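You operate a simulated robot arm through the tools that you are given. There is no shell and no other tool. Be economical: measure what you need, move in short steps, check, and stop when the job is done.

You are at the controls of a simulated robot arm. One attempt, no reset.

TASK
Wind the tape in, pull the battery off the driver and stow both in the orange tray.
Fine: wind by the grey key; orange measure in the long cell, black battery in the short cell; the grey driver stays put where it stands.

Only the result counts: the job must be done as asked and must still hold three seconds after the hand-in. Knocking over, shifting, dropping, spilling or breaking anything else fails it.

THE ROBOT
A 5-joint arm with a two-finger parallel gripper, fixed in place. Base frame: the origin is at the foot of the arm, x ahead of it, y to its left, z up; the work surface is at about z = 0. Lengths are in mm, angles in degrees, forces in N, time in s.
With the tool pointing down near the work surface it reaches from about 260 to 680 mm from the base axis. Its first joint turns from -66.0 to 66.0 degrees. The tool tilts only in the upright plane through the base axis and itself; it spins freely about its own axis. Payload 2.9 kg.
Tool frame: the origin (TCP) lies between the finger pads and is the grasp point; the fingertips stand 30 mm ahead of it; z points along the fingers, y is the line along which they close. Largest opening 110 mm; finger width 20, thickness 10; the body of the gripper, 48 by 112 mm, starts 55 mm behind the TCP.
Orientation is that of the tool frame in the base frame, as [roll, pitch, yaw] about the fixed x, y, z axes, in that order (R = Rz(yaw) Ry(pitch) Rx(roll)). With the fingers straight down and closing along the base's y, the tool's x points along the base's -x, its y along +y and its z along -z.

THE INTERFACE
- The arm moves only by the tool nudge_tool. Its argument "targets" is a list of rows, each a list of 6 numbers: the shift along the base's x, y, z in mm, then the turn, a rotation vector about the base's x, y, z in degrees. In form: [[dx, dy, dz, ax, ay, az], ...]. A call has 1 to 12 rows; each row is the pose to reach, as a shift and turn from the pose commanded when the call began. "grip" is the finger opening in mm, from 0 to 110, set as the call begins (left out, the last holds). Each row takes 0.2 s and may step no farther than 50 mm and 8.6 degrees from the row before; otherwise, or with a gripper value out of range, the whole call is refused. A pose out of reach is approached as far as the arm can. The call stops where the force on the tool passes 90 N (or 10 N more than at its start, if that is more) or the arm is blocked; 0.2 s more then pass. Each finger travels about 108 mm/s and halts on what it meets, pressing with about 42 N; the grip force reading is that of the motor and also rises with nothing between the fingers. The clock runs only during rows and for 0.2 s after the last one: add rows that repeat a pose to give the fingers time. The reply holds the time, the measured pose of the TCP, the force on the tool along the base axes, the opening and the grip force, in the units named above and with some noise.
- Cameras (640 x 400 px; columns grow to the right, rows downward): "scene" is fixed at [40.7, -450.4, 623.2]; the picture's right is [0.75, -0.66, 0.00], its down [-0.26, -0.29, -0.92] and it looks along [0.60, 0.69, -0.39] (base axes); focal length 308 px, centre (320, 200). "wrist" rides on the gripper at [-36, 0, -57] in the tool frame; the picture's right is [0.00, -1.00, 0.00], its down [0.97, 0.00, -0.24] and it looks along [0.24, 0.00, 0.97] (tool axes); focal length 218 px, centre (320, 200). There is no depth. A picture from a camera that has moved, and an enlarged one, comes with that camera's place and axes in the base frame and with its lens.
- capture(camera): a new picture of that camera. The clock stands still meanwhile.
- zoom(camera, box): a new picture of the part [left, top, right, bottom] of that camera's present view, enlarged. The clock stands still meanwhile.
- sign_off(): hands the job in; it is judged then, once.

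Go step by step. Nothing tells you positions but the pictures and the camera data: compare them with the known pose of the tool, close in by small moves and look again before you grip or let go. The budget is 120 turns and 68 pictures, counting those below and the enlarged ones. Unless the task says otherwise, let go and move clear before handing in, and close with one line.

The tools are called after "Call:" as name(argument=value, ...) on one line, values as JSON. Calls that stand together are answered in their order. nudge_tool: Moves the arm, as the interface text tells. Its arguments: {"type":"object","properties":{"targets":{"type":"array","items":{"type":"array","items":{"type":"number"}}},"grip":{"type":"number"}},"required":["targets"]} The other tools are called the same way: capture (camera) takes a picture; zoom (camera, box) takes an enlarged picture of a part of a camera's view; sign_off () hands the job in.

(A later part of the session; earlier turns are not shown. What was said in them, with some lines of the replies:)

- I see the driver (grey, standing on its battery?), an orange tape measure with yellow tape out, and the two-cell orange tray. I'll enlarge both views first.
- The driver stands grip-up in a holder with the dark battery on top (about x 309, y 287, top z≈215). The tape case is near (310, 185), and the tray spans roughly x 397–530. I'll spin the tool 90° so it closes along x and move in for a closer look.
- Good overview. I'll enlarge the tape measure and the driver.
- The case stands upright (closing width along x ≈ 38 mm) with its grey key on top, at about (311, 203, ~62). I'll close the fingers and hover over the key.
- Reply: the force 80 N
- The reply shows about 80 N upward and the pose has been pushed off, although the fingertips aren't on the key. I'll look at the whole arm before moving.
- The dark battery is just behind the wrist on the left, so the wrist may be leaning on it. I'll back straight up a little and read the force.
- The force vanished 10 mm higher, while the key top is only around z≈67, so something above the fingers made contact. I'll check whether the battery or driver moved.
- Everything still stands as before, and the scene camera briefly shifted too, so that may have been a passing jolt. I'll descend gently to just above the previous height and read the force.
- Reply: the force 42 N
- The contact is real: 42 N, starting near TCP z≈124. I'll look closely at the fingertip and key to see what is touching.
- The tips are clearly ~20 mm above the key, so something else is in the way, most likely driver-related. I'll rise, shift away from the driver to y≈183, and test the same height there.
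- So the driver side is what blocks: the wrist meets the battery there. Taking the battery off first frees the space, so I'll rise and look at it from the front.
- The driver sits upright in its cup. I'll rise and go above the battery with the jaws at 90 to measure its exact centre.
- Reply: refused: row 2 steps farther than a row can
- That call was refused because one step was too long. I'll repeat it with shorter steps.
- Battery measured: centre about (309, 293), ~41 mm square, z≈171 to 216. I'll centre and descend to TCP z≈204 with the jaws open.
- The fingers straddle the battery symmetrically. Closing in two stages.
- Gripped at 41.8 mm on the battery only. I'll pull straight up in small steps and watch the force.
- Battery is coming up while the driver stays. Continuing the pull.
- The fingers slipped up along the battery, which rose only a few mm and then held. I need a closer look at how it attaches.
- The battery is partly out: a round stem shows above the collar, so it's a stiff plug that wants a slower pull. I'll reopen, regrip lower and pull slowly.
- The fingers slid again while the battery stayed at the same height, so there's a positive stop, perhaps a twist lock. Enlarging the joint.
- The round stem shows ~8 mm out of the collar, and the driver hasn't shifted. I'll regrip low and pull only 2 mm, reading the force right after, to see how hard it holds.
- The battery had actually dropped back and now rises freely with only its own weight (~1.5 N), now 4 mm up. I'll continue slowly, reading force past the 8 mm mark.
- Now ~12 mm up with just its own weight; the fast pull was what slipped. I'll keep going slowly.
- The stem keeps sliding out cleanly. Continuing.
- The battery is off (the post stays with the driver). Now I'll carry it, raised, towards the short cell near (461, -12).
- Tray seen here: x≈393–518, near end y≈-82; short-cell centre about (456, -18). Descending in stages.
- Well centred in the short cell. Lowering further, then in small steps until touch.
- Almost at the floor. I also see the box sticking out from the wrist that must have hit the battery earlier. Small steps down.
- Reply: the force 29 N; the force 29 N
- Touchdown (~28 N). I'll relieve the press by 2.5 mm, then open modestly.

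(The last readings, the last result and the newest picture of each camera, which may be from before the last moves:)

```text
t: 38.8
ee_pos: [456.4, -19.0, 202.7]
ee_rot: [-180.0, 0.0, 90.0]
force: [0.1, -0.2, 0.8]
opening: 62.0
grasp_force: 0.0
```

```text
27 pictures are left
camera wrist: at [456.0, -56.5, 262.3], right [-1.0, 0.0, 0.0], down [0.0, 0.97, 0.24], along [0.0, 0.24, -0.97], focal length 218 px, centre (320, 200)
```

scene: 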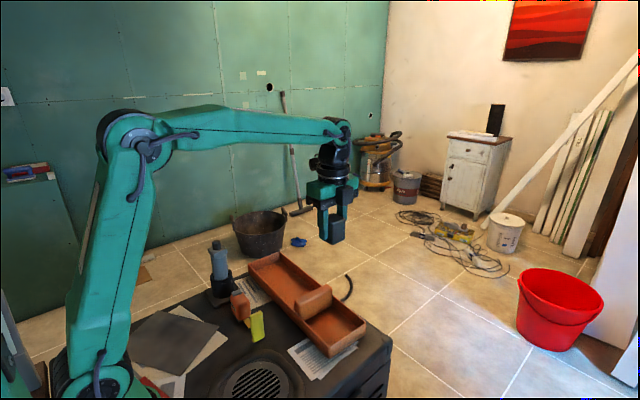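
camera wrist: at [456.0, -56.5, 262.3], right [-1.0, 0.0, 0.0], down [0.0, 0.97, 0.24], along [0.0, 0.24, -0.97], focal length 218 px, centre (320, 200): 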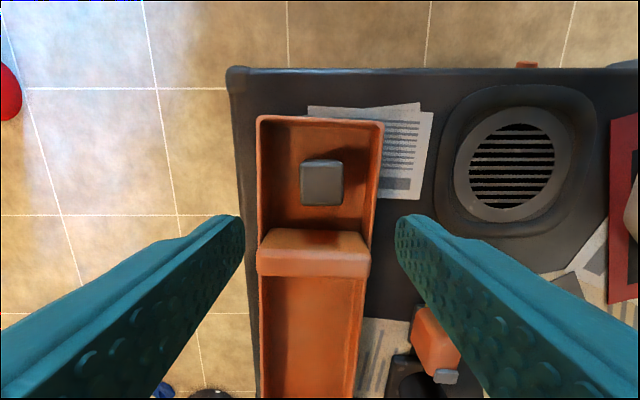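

Battery stands neatly in the short cell. Now back to the key at about (310, 201, z≈68); I'll aim at y=197 with closed fingers and stop well above.

Call:
nudge_tool(targets=[[0, 0, 40, 0, 0, 0], [-15, 22, 70, 0, 0, 0], [-37, 54, 80, 0, 0, 0], [-61, 90, 80, 0, 0, 0], [-85, 126, 80, 0, 0, 0], [-109, 162, 80, 0, 0, 0], [-131, 194, 80, 0, 0, 0], [-146, 216, 60, 0, 0, 0], [-146, 216, 20, 0, 0, 0], [-146, 216, -20, 0, 0, 0], [-146, 216, -60, 0, 0, 0], [-146, 216, -85, 0, 0, 0]], grip=0)

Call:
zoom(camera="scene", box=[200, 225, 300, 325])

Call:
zoom(camera="wrist", box=[240, 50, 400, 290])

```text
t: 41.4
ee_pos: [311.2, 196.6, 118.3]
ee_rot: [180.0, 0.0, 90.0]
force: [0.3, 0.2, 0.2]
opening: 0.0
grasp_force: 38.2
```

```text
4.00 times, centred on (250, 275) of scene
camera zoom: at [40.7, -450.4, 623.2], right [0.75, -0.66, 0.0], down [-0.26, -0.29, -0.92], along [0.6, 0.69, -0.39], focal length 1232 px, centre (600, -100)
```

zoom: 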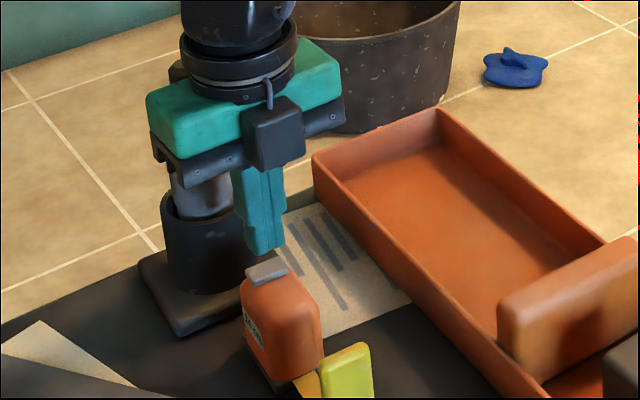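

```text
1.67 times, centred on (320, 170) of wrist
camera zoom: at [310.6, 160.5, 176.8], right [-1.0, 0.0, 0.0], down [0.0, 0.97, 0.24], along [0.0, 0.24, -0.97], focal length 364 px, centre (320, 250)
```

zoom: 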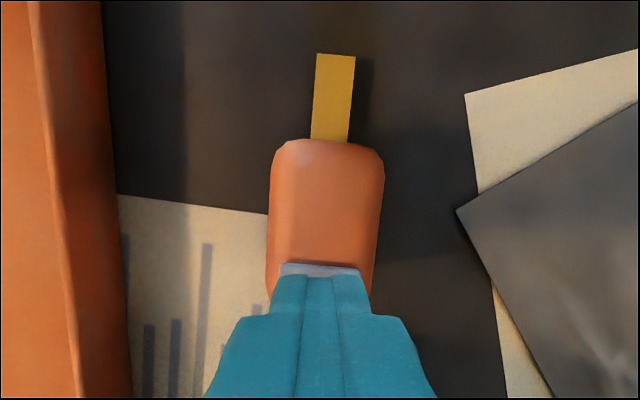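

Aligned and no contact at this height now. Descending gently toward the key.

Call:
nudge_tool(targets=[[-0.5, 0, -5, 0, 0, 0], [-0.5, 0, -10, 0, 0, 0], [-0.5, 0, -14, 0, 0, 0]])

Call:
nudge_tool(targets=[[0, 0, -2, 0, 0, 0], [0, 0, -4, 0, 0, 0]])

Call:
zoom(camera="scene", box=[230, 270, 290, 330])

```text
t: 42.2
ee_pos: [310.4, 195.8, 104.7]
ee_rot: [-179.9, -0.1, 90.1]
force: [-1.1, -0.1, 1.2]
opening: 0.0
grasp_force: 37.6
```

```text
t: 42.8
ee_pos: [310.2, 197.0, 100.7]
ee_rot: [180.0, 0.0, 89.9]
force: [0.9, 0.9, -0.1]
opening: 0.0
grasp_force: 37.5
```

```text
6.67 times, centred on (260, 300) of scene
camera zoom: at [40.7, -450.4, 623.2], right [0.75, -0.66, 0.0], down [-0.26, -0.29, -0.92], along [0.6, 0.69, -0.39], focal length 2054 px, centre (720, -467)
```

zoom: 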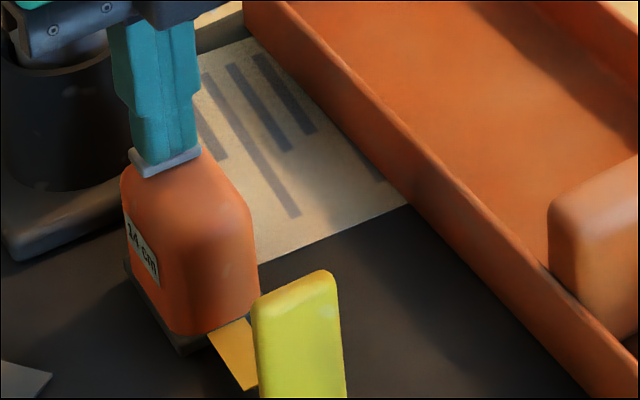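

The tip is just above the key and the display reads about 14 cm. Pressing in 1–1.5 mm steps.

Call:
nudge_tool(targets=[[0, 0, -1.5, 0, 0, 0], [0, 0, -3, 0, 0, 0]])

Call:
nudge_tool(targets=[[0, 0, -1, 0, 0, 0], [0, 0, -2, 0, 0, 0]])

```text
t: 43.4
ee_pos: [309.2, 196.8, 97.7]
ee_rot: [-180.0, 0.0, 90.0]
force: [-0.2, 0.2, 0.7]
opening: 0.0
grasp_force: 37.6
```

```text
t: 44.0
ee_pos: [309.3, 197.1, 95.4]
ee_rot: [-180.0, 0.1, 90.0]
force: [-0.3, 0.0, 2.5]
opening: 0.2
grasp_force: 37.4
```

Call:
nudge_tool(targets=[[0, 0, -1, 0, 0, 0], [0, 0, -2, 0, 0, 0], [0, 0, -2, 0, 0, 0]])

Call:
zoom(camera="scene", box=[230, 270, 290, 330])

```text
t: 44.8
ee_pos: [309.9, 197.7, 93.4]
ee_rot: [180.0, -0.1, 90.1]
force: [-1.7, -1.7, 6.4]
opening: 0.1
grasp_force: 38.0
```

```text
6.67 times, centred on (260, 300) of scene
camera zoom: at [40.6, -450.4, 623.2], right [0.75, -0.66, 0.0], down [-0.26, -0.29, -0.92], along [0.61, 0.69, -0.39], focal length 2054 px, centre (720, -467)
```

zoom: 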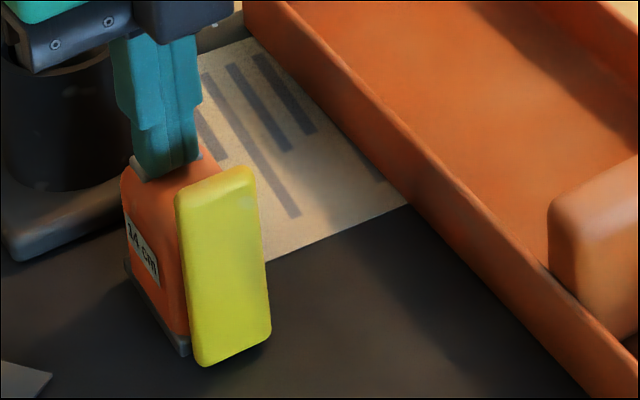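

Pressing works: the yellow end block runs in to the case. I'll hold the key another second and check.

Call:
nudge_tool(targets=[[0, 0, 0, 0, 0, 0], [0, 0, 0, 0, 0, 0], [0, 0, -0.5, 0, 0, 0], [0, 0, -0.5, 0, 0, 0], [0, 0, -0.5, 0, 0, 0]])

Call:
zoom(camera="scene", box=[230, 270, 290, 330])

Call:
zoom(camera="wrist", box=[240, 50, 400, 290])

```text
t: 46.0
ee_pos: [310.9, 197.6, 93.4]
ee_rot: [-179.9, 0.1, 90.0]
force: [0.6, -1.6, 7.9]
opening: 0.0
grasp_force: 38.0
```

```text
6.67 times, centred on (260, 300) of scene
camera zoom: at [40.6, -450.4, 623.2], right [0.75, -0.66, 0.0], down [-0.26, -0.29, -0.92], along [0.61, 0.69, -0.39], focal length 2054 px, centre (720, -467)
```

zoom: 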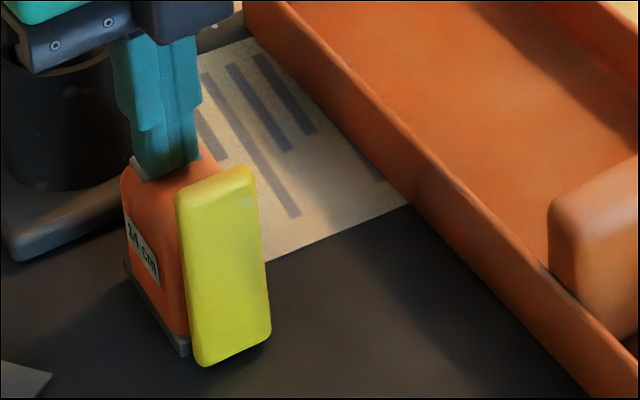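

```text
1.67 times, centred on (320, 170) of wrist
camera zoom: at [309.4, 160.0, 152.1], right [-1.0, 0.0, 0.0], down [0.0, 0.97, 0.24], along [0.0, 0.24, -0.97], focal length 364 px, centre (320, 250)
```

zoom: 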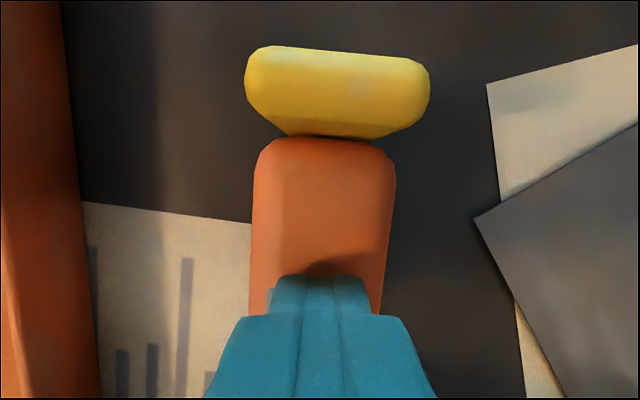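

Tape is fully wound: the yellow end sits flush at the case front. I'll lift off, move to y≈181 over the case centre, open the jaws, and check that it stays in.

Call:
nudge_tool(targets=[[0, 0, 5, 0, 0, 0], [0, 0, 20, 0, 0, 0], [0, -8, 50, 0, 0, 0], [0, -16, 70, 0, 0, 0]])

Call:
nudge_tool(targets=[[0, 0, 0, 0, 0, 0], [0, 0, 0, 0, 0, 0], [0, 0, 0, 0, 0, 0]], grip=80)

Call:
capture(camera="wrist")

Call:
zoom(camera="scene", box=[195, 220, 305, 330])

```text
t: 47.0
ee_pos: [309.2, 182.7, 163.2]
ee_rot: [180.0, 0.1, 90.0]
force: [0.2, 0.0, -0.1]
opening: 0.1
grasp_force: 38.0
```

```text
t: 47.8
ee_pos: [309.0, 181.4, 163.5]
ee_rot: [180.0, -0.1, 90.0]
force: [-0.4, -0.1, -0.1]
opening: 79.9
grasp_force: 0.0
```

```text
20 pictures are left
camera wrist: at [309.3, 144.5, 221.9], right [-1.0, 0.0, 0.0], down [0.0, 0.97, 0.24], along [0.0, 0.24, -0.97], focal length 218 px, centre (320, 200)
```

wrist: 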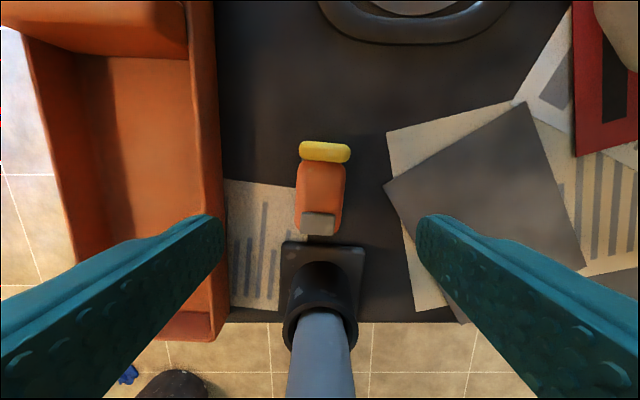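

```text
3.64 times, centred on (250, 275) of scene
camera zoom: at [40.7, -450.4, 623.2], right [0.75, -0.66, 0.0], down [-0.26, -0.29, -0.92], along [0.6, 0.69, -0.39], focal length 1120 px, centre (574, -73)
```

zoom: 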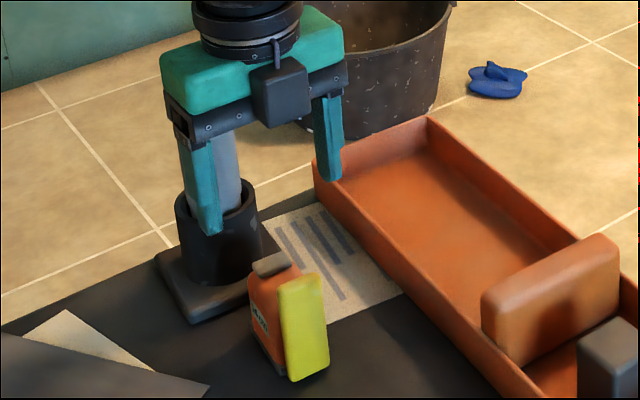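

Tape stays wound. The case is yawed about -4.5°; I'll match that, narrow the jaws to 58 and descend around it.

Call:
nudge_tool(targets=[[0.5, -1, -15, 0, 0, -2], [0.5, -1, -35, 0, 0, -4.5], [0.5, -1, -60, 0, 0, -4.5], [0.5, -1, -80, 0, 0, -4.5], [0.5, -1, -92, 0, 0, -4.5]], grip=58)

Call:
capture(camera="wrist")

Call:
zoom(camera="scene", box=[195, 220, 305, 330])

```text
t: 49.0
ee_pos: [309.5, 180.1, 71.0]
ee_rot: [-180.0, 0.1, 85.5]
force: [-0.1, 0.0, -0.2]
opening: 57.9
grasp_force: 0.0
```

```text
18 pictures are left
camera wrist: at [306.6, 142.7, 129.5], right [-1.0, 0.08, 0.0], down [0.08, 0.97, 0.24], along [0.02, 0.24, -0.97], focal length 218 px, centre (320, 200)
```

wrist: 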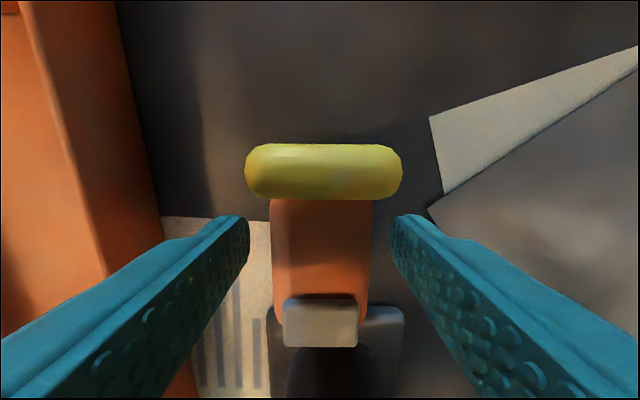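

```text
3.64 times, centred on (250, 275) of scene
camera zoom: at [40.7, -450.4, 623.2], right [0.75, -0.66, 0.0], down [-0.26, -0.29, -0.92], along [0.6, 0.69, -0.39], focal length 1120 px, centre (574, -73)
```

zoom: 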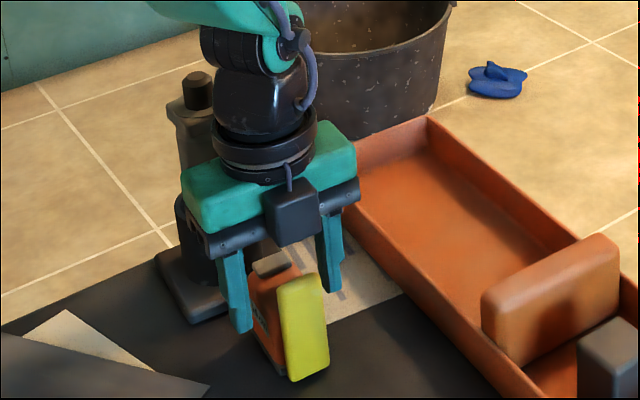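

Centred and aligned. Final descent in small steps.

Call:
nudge_tool(targets=[[0, 0, -6, 0, 0, 0], [0, 0, -12, 0, 0, 0], [0, 0, -18, 0, 0, 0], [0, 0, -24, 0, 0, 0], [0, 0, -29, 0, 0, 0]])

Call:
zoom(camera="scene", box=[195, 220, 305, 330])

```text
t: 50.2
ee_pos: [309.7, 180.3, 41.2]
ee_rot: [180.0, 0.0, 85.5]
force: [-0.2, -0.6, 0.0]
opening: 57.9
grasp_force: 0.1
```

```text
3.64 times, centred on (250, 275) of scene
camera zoom: at [40.7, -450.4, 623.2], right [0.75, -0.66, 0.0], down [-0.26, -0.29, -0.92], along [0.6, 0.69, -0.39], focal length 1120 px, centre (574, -73)
```

zoom: 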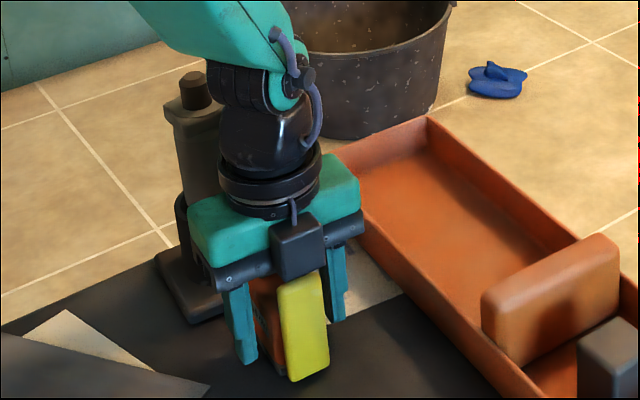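

No contact. Closing on the case and lifting slightly.

Call:
nudge_tool(targets=[[0, 0, 0, 0, 0, 0], [0, 0, 0, 0, 0, 0], [0, 0, 0, 0, 0, 0]], grip=15)

Call:
nudge_tool(targets=[[0, 0, 1.5, 0, 0, 0], [0, 0, 4, 0, 0, 0], [0, 0, 8, 0, 0, 0], [0, 0, 14, 0, 0, 0], [0, 0, 20, 0, 0, 0]])

Call:
zoom(camera="scene", box=[195, 220, 305, 330])

```text
t: 51.0
ee_pos: [309.5, 179.7, 41.4]
ee_rot: [-180.0, 0.0, 85.5]
force: [0.5, 0.0, 0.6]
opening: 37.8
grasp_force: 41.6
```

```text
t: 52.2
ee_pos: [310.6, 179.6, 62.3]
ee_rot: [-180.0, 0.0, 85.5]
force: [-0.3, -0.5, -2.2]
opening: 37.9
grasp_force: 42.2
```

```text
3.64 times, centred on (250, 275) of scene
camera zoom: at [40.7, -450.4, 623.2], right [0.75, -0.66, 0.0], down [-0.26, -0.29, -0.92], along [0.6, 0.69, -0.39], focal length 1120 px, centre (574, -73)
```

zoom: 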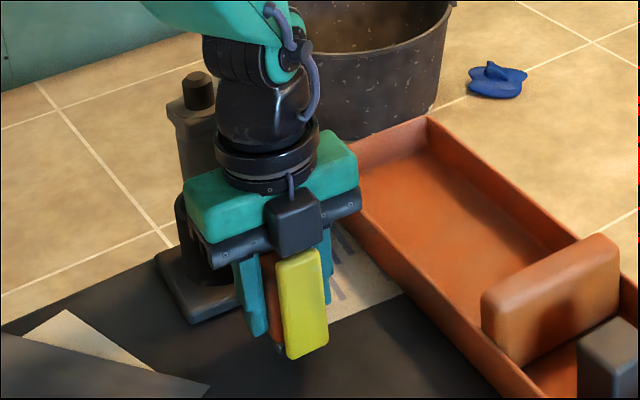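

Case is held (37.9 mm) and off the surface, tape still in. I'll lift to z≈182 and carry it over the long cell at (456, 185).

Call:
nudge_tool(targets=[[0, 0, 15, 0, 0, 0], [0, 0, 40, 0, 0, 0], [0, 0, 70, 0, 0, 1], [0, 0, 100, 0, 0, 2], [6, 0, 118, 0, 0, 3], [24, 1, 120, 0, 0, 4], [48, 2, 120, 0, 0, 4.5], [74, 3, 120, 0, 0, 4.5], [100, 4, 120, 0, 0, 4.5], [124, 5, 120, 0, 0, 4.5], [140, 5, 120, 0, 0, 4.5], [145, 5, 120, 0, 0, 4.5]])

Call:
capture(camera="wrist")

Call:
zoom(camera="scene", box=[200, 200, 380, 360])

```text
t: 54.8
ee_pos: [454.8, 184.7, 181.0]
ee_rot: [-179.9, 0.0, 90.1]
force: [0.4, 0.0, -3.2]
opening: 37.8
grasp_force: 42.1
```

```text
14 pictures are left
camera wrist: at [454.9, 148.0, 240.5], right [-1.0, 0.0, 0.0], down [0.0, 0.97, 0.24], along [0.0, 0.24, -0.97], focal length 218 px, centre (320, 200)
```

wrist: 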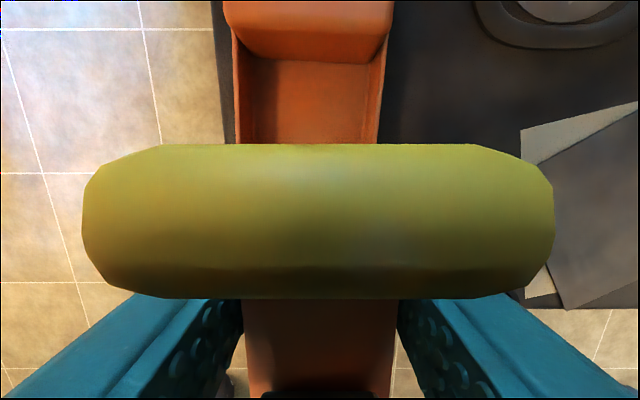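

```text
2.50 times, centred on (290, 280) of scene
camera zoom: at [40.7, -450.4, 623.2], right [0.75, -0.66, 0.0], down [-0.26, -0.29, -0.92], along [0.6, 0.69, -0.39], focal length 770 px, centre (395, 0)
```

zoom: 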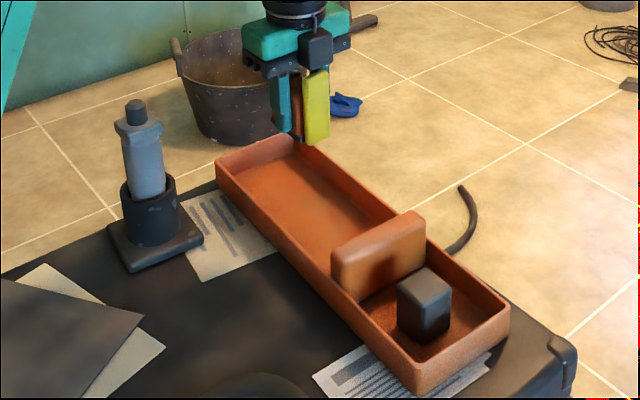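

The yellow end looks closer to the camera than expected, so the case may have pitched in the grip. Zooming in from the side.

Call:
zoom(camera="scene", box=[260, 195, 320, 245])

```text
8.00 times, centred on (290, 220) of scene
camera zoom: at [40.7, -450.4, 623.2], right [0.75, -0.66, 0.0], down [-0.26, -0.29, -0.92], along [0.6, 0.69, -0.39], focal length 2465 px, centre (560, 40)
```

zoom: 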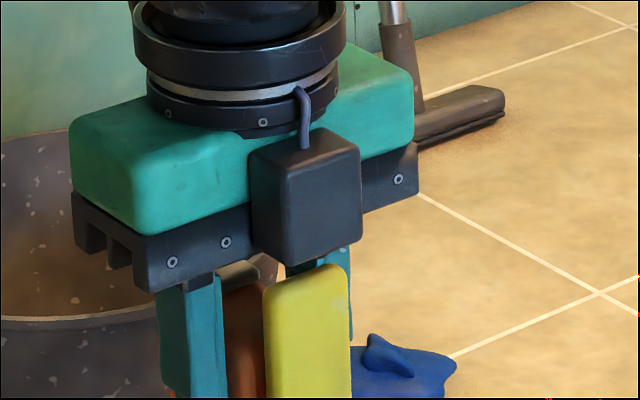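

The case is upright and parallel to the fingers (the end block is just tall). Position over the long cell is good, so I'll descend.

Call:
nudge_tool(targets=[[1, 0, -15, 0, 0, 0], [1, 0, -40, 0, 0, 0], [1, 0, -68, 0, 0, 0], [1, 0, -92, 0, 0, 0], [1, 0, -108, 0, 0, 0], [1, 0, -118, 0, 0, 0]])

Call:
zoom(camera="scene", box=[230, 215, 330, 315])

```text
t: 56.2
ee_pos: [456.8, 184.6, 63.3]
ee_rot: [-180.0, 0.1, 90.0]
force: [-0.4, -0.2, -2.5]
opening: 37.4
grasp_force: 41.6
```

```text
4.00 times, centred on (280, 265) of scene
camera zoom: at [40.7, -450.4, 623.2], right [0.75, -0.66, 0.0], down [-0.26, -0.29, -0.92], along [0.6, 0.69, -0.39], focal length 1232 px, centre (480, -60)
```

zoom: 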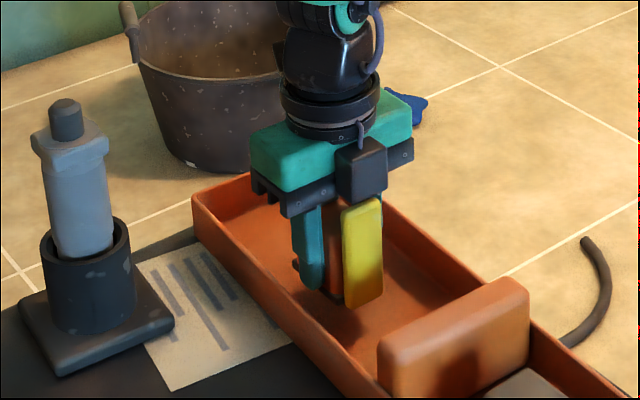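

Inside the long cell with margins on all sides. Stepping down until touch.

Call:
nudge_tool(targets=[[0, 0, -3, 0, 0, 0], [0, 0, -6, 0, 0, 0]])

Call:
nudge_tool(targets=[[0, 0, -1.5, 0, 0, 0], [0, 0, -3, 0, 0, 0]])

Call:
nudge_tool(targets=[[0, 0, -1.5, 0, 0, 0]])

```text
t: 56.8
ee_pos: [455.5, 185.8, 58.0]
ee_rot: [180.0, 0.0, 89.9]
force: [0.5, 0.0, -1.8]
opening: 38.0
grasp_force: 41.7
```

```text
t: 57.4
ee_pos: [455.9, 185.0, 54.5]
ee_rot: [180.0, -0.1, 90.0]
force: [0.7, 0.6, -2.0]
opening: 37.8
grasp_force: 42.1
```

```text
t: 57.8
ee_pos: [456.3, 184.9, 53.1]
ee_rot: [180.0, 0.0, 90.0]
force: [-0.4, 0.5, -2.8]
opening: 37.5
grasp_force: 42.3
```

Call:
nudge_tool(targets=[[0, 0, -1.5, 0, 0, 0]])

Call:
nudge_tool(targets=[[0, 0, -1.5, 0, 0, 0]])

Call:
nudge_tool(targets=[[0, 0, -1.2, 0, 0, 0]])

```text
t: 58.2
ee_pos: [456.4, 184.8, 51.3]
ee_rot: [-180.0, 0.0, 90.0]
force: [0.9, 0.4, -2.3]
opening: 37.6
grasp_force: 41.6
```

```text
t: 58.6
ee_pos: [455.6, 185.8, 49.9]
ee_rot: [180.0, 0.1, 90.0]
force: [-0.8, -0.4, -2.8]
opening: 37.5
grasp_force: 41.9
```

```text
t: 59.0
ee_pos: [455.9, 185.4, 50.0]
ee_rot: [180.0, 0.0, 90.0]
force: [-0.6, 0.0, -2.0]
opening: 37.7
grasp_force: 42.1
```

Call:
nudge_tool(targets=[[0, 0, -1.2, 0, 0, 0]])

Call:
nudge_tool(targets=[[0, 0, -1.2, 0, 0, 0]])

Call:
zoom(camera="scene", box=[260, 240, 310, 300])

```text
t: 59.4
ee_pos: [456.5, 184.5, 47.8]
ee_rot: [-179.9, 0.1, 90.1]
force: [-0.7, 0.2, -2.6]
opening: 37.8
grasp_force: 42.1
```

```text
t: 59.8
ee_pos: [455.2, 185.6, 47.3]
ee_rot: [-180.0, 0.0, 90.0]
force: [0.0, -0.1, -2.1]
opening: 37.6
grasp_force: 41.5
```

```text
6.67 times, centred on (285, 270) of scene
camera zoom: at [40.7, -450.4, 623.2], right [0.75, -0.66, 0.0], down [-0.26, -0.29, -0.92], along [0.6, 0.69, -0.39], focal length 2054 px, centre (553, -267)
```

zoom: 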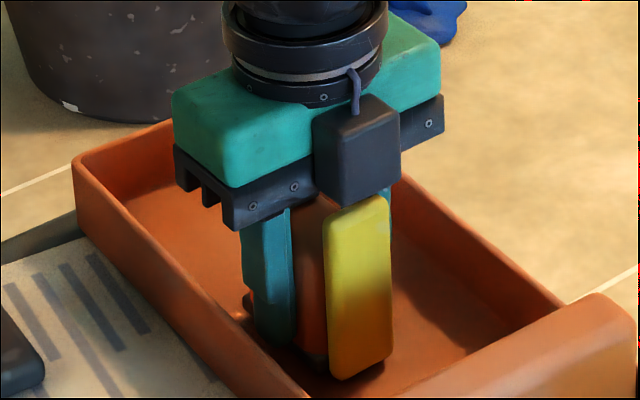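

Still only its own weight, very near the floor. A few more fine steps.

Call:
nudge_tool(targets=[[0, 0, -1.2, 0, 0, 0]])

Call:
nudge_tool(targets=[[0, 0, -1.2, 0, 0, 0]])

Call:
nudge_tool(targets=[[0, 0, -1, 0, 0, 0]])

```text
t: 60.2
ee_pos: [455.5, 184.5, 46.5]
ee_rot: [179.8, 0.0, 90.0]
force: [-4.5, -1.8, 10.0]
opening: 37.7
grasp_force: 41.9
```

```text
t: 60.6
ee_pos: [456.2, 185.4, 45.9]
ee_rot: [179.9, -0.1, 90.0]
force: [-10.1, -4.3, 31.6]
opening: 37.7
grasp_force: 42.1
```

```text
t: 61.0
ee_pos: [457.1, 185.4, 47.1]
ee_rot: [179.8, -0.1, 90.0]
force: [-16.3, -3.9, 48.2]
opening: 37.7
grasp_force: 42.0
```

It's on the floor of the cell. I'll relieve the press, then open gently.

Call:
nudge_tool(targets=[[0, 0, 1.2, 0, 0, 0], [0, 0, 2.4, 0, 0, 0]])

Call:
nudge_tool(targets=[[0, 0, 0, 0, 0, 0], [0, 0, 0, 0, 0, 0]], grip=58)

Call:
zoom(camera="scene", box=[250, 230, 320, 310])

```text
t: 61.6
ee_pos: [456.8, 185.8, 47.2]
ee_rot: [179.7, -0.1, 90.0]
force: [0.3, 2.9, 25.5]
opening: 37.7
grasp_force: 42.2
```

```text
t: 62.2
ee_pos: [454.6, 184.8, 44.6]
ee_rot: [-180.0, 0.1, 90.0]
force: [-1.0, 0.3, 0.1]
opening: 57.8
grasp_force: 0.0
```

```text
5.00 times, centred on (285, 270) of scene
camera zoom: at [40.7, -450.4, 623.2], right [0.75, -0.66, 0.0], down [-0.26, -0.29, -0.92], along [0.6, 0.69, -0.39], focal length 1541 px, centre (495, -150)
```

zoom: 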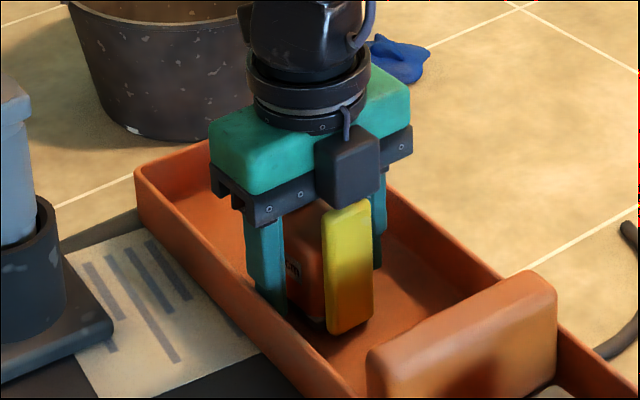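

Released; the measure stands upright. Rising straight up and clear.

Call:
nudge_tool(targets=[[0, 0, 5, 0, 0, 0], [0, 0, 20, 0, 0, 0], [0, 0, 50, 0, 0, 0], [0, 0, 90, 0, 0, 0], [0, 0, 130, 0, 0, 0], [0, 0, 170, 0, 0, 0], [0, 0, 210, 0, 0, 0], [0, 0, 240, 0, 0, 0]])

Call:
capture(camera="wrist")

Call:
zoom(camera="scene", box=[190, 220, 390, 370])

```text
t: 64.0
ee_pos: [456.2, 184.8, 287.5]
ee_rot: [-180.0, 0.1, 90.0]
force: [0.0, 0.0, -0.2]
opening: 57.9
grasp_force: 0.1
```

```text
8 pictures are left
camera wrist: at [455.9, 147.6, 345.4], right [-1.0, 0.0, 0.0], down [0.0, 0.97, 0.24], along [0.0, 0.24, -0.97], focal length 218 px, centre (320, 200)
```

wrist: 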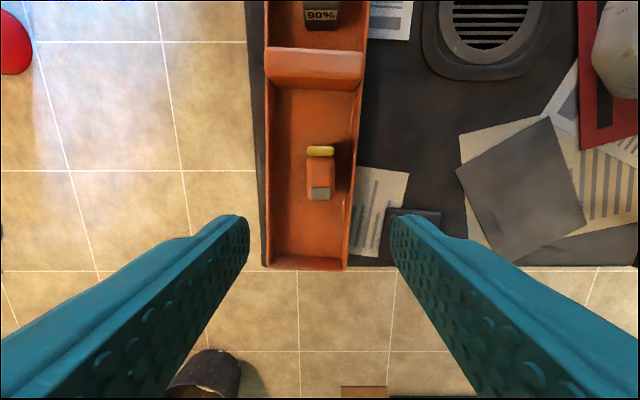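

```text
2.67 times, centred on (290, 295) of scene
camera zoom: at [40.7, -450.4, 623.2], right [0.75, -0.66, 0.0], down [-0.26, -0.29, -0.92], along [0.6, 0.69, -0.39], focal length 822 px, centre (400, -53)
```

zoom: 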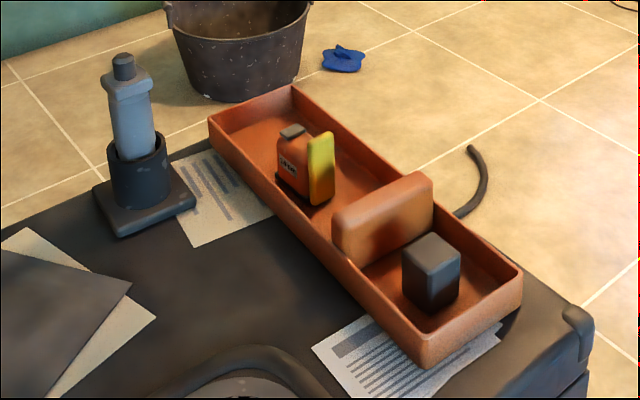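

The measure, tape wound in, stands in the long cell and the battery in the short cell. The driver is in its holder and the arm is clear, so I'm handing in.

Call:
sign_off()

```text
The job is handed in.
```

The job is handed in: the tape is wound in by the grey key, the orange measure is in the long cell, the black battery is in the short cell, and the driver still stands in its holder. Early on the wrist pressed on the battery and driver with about 80 N, and the later pictures show nothing moved by it.
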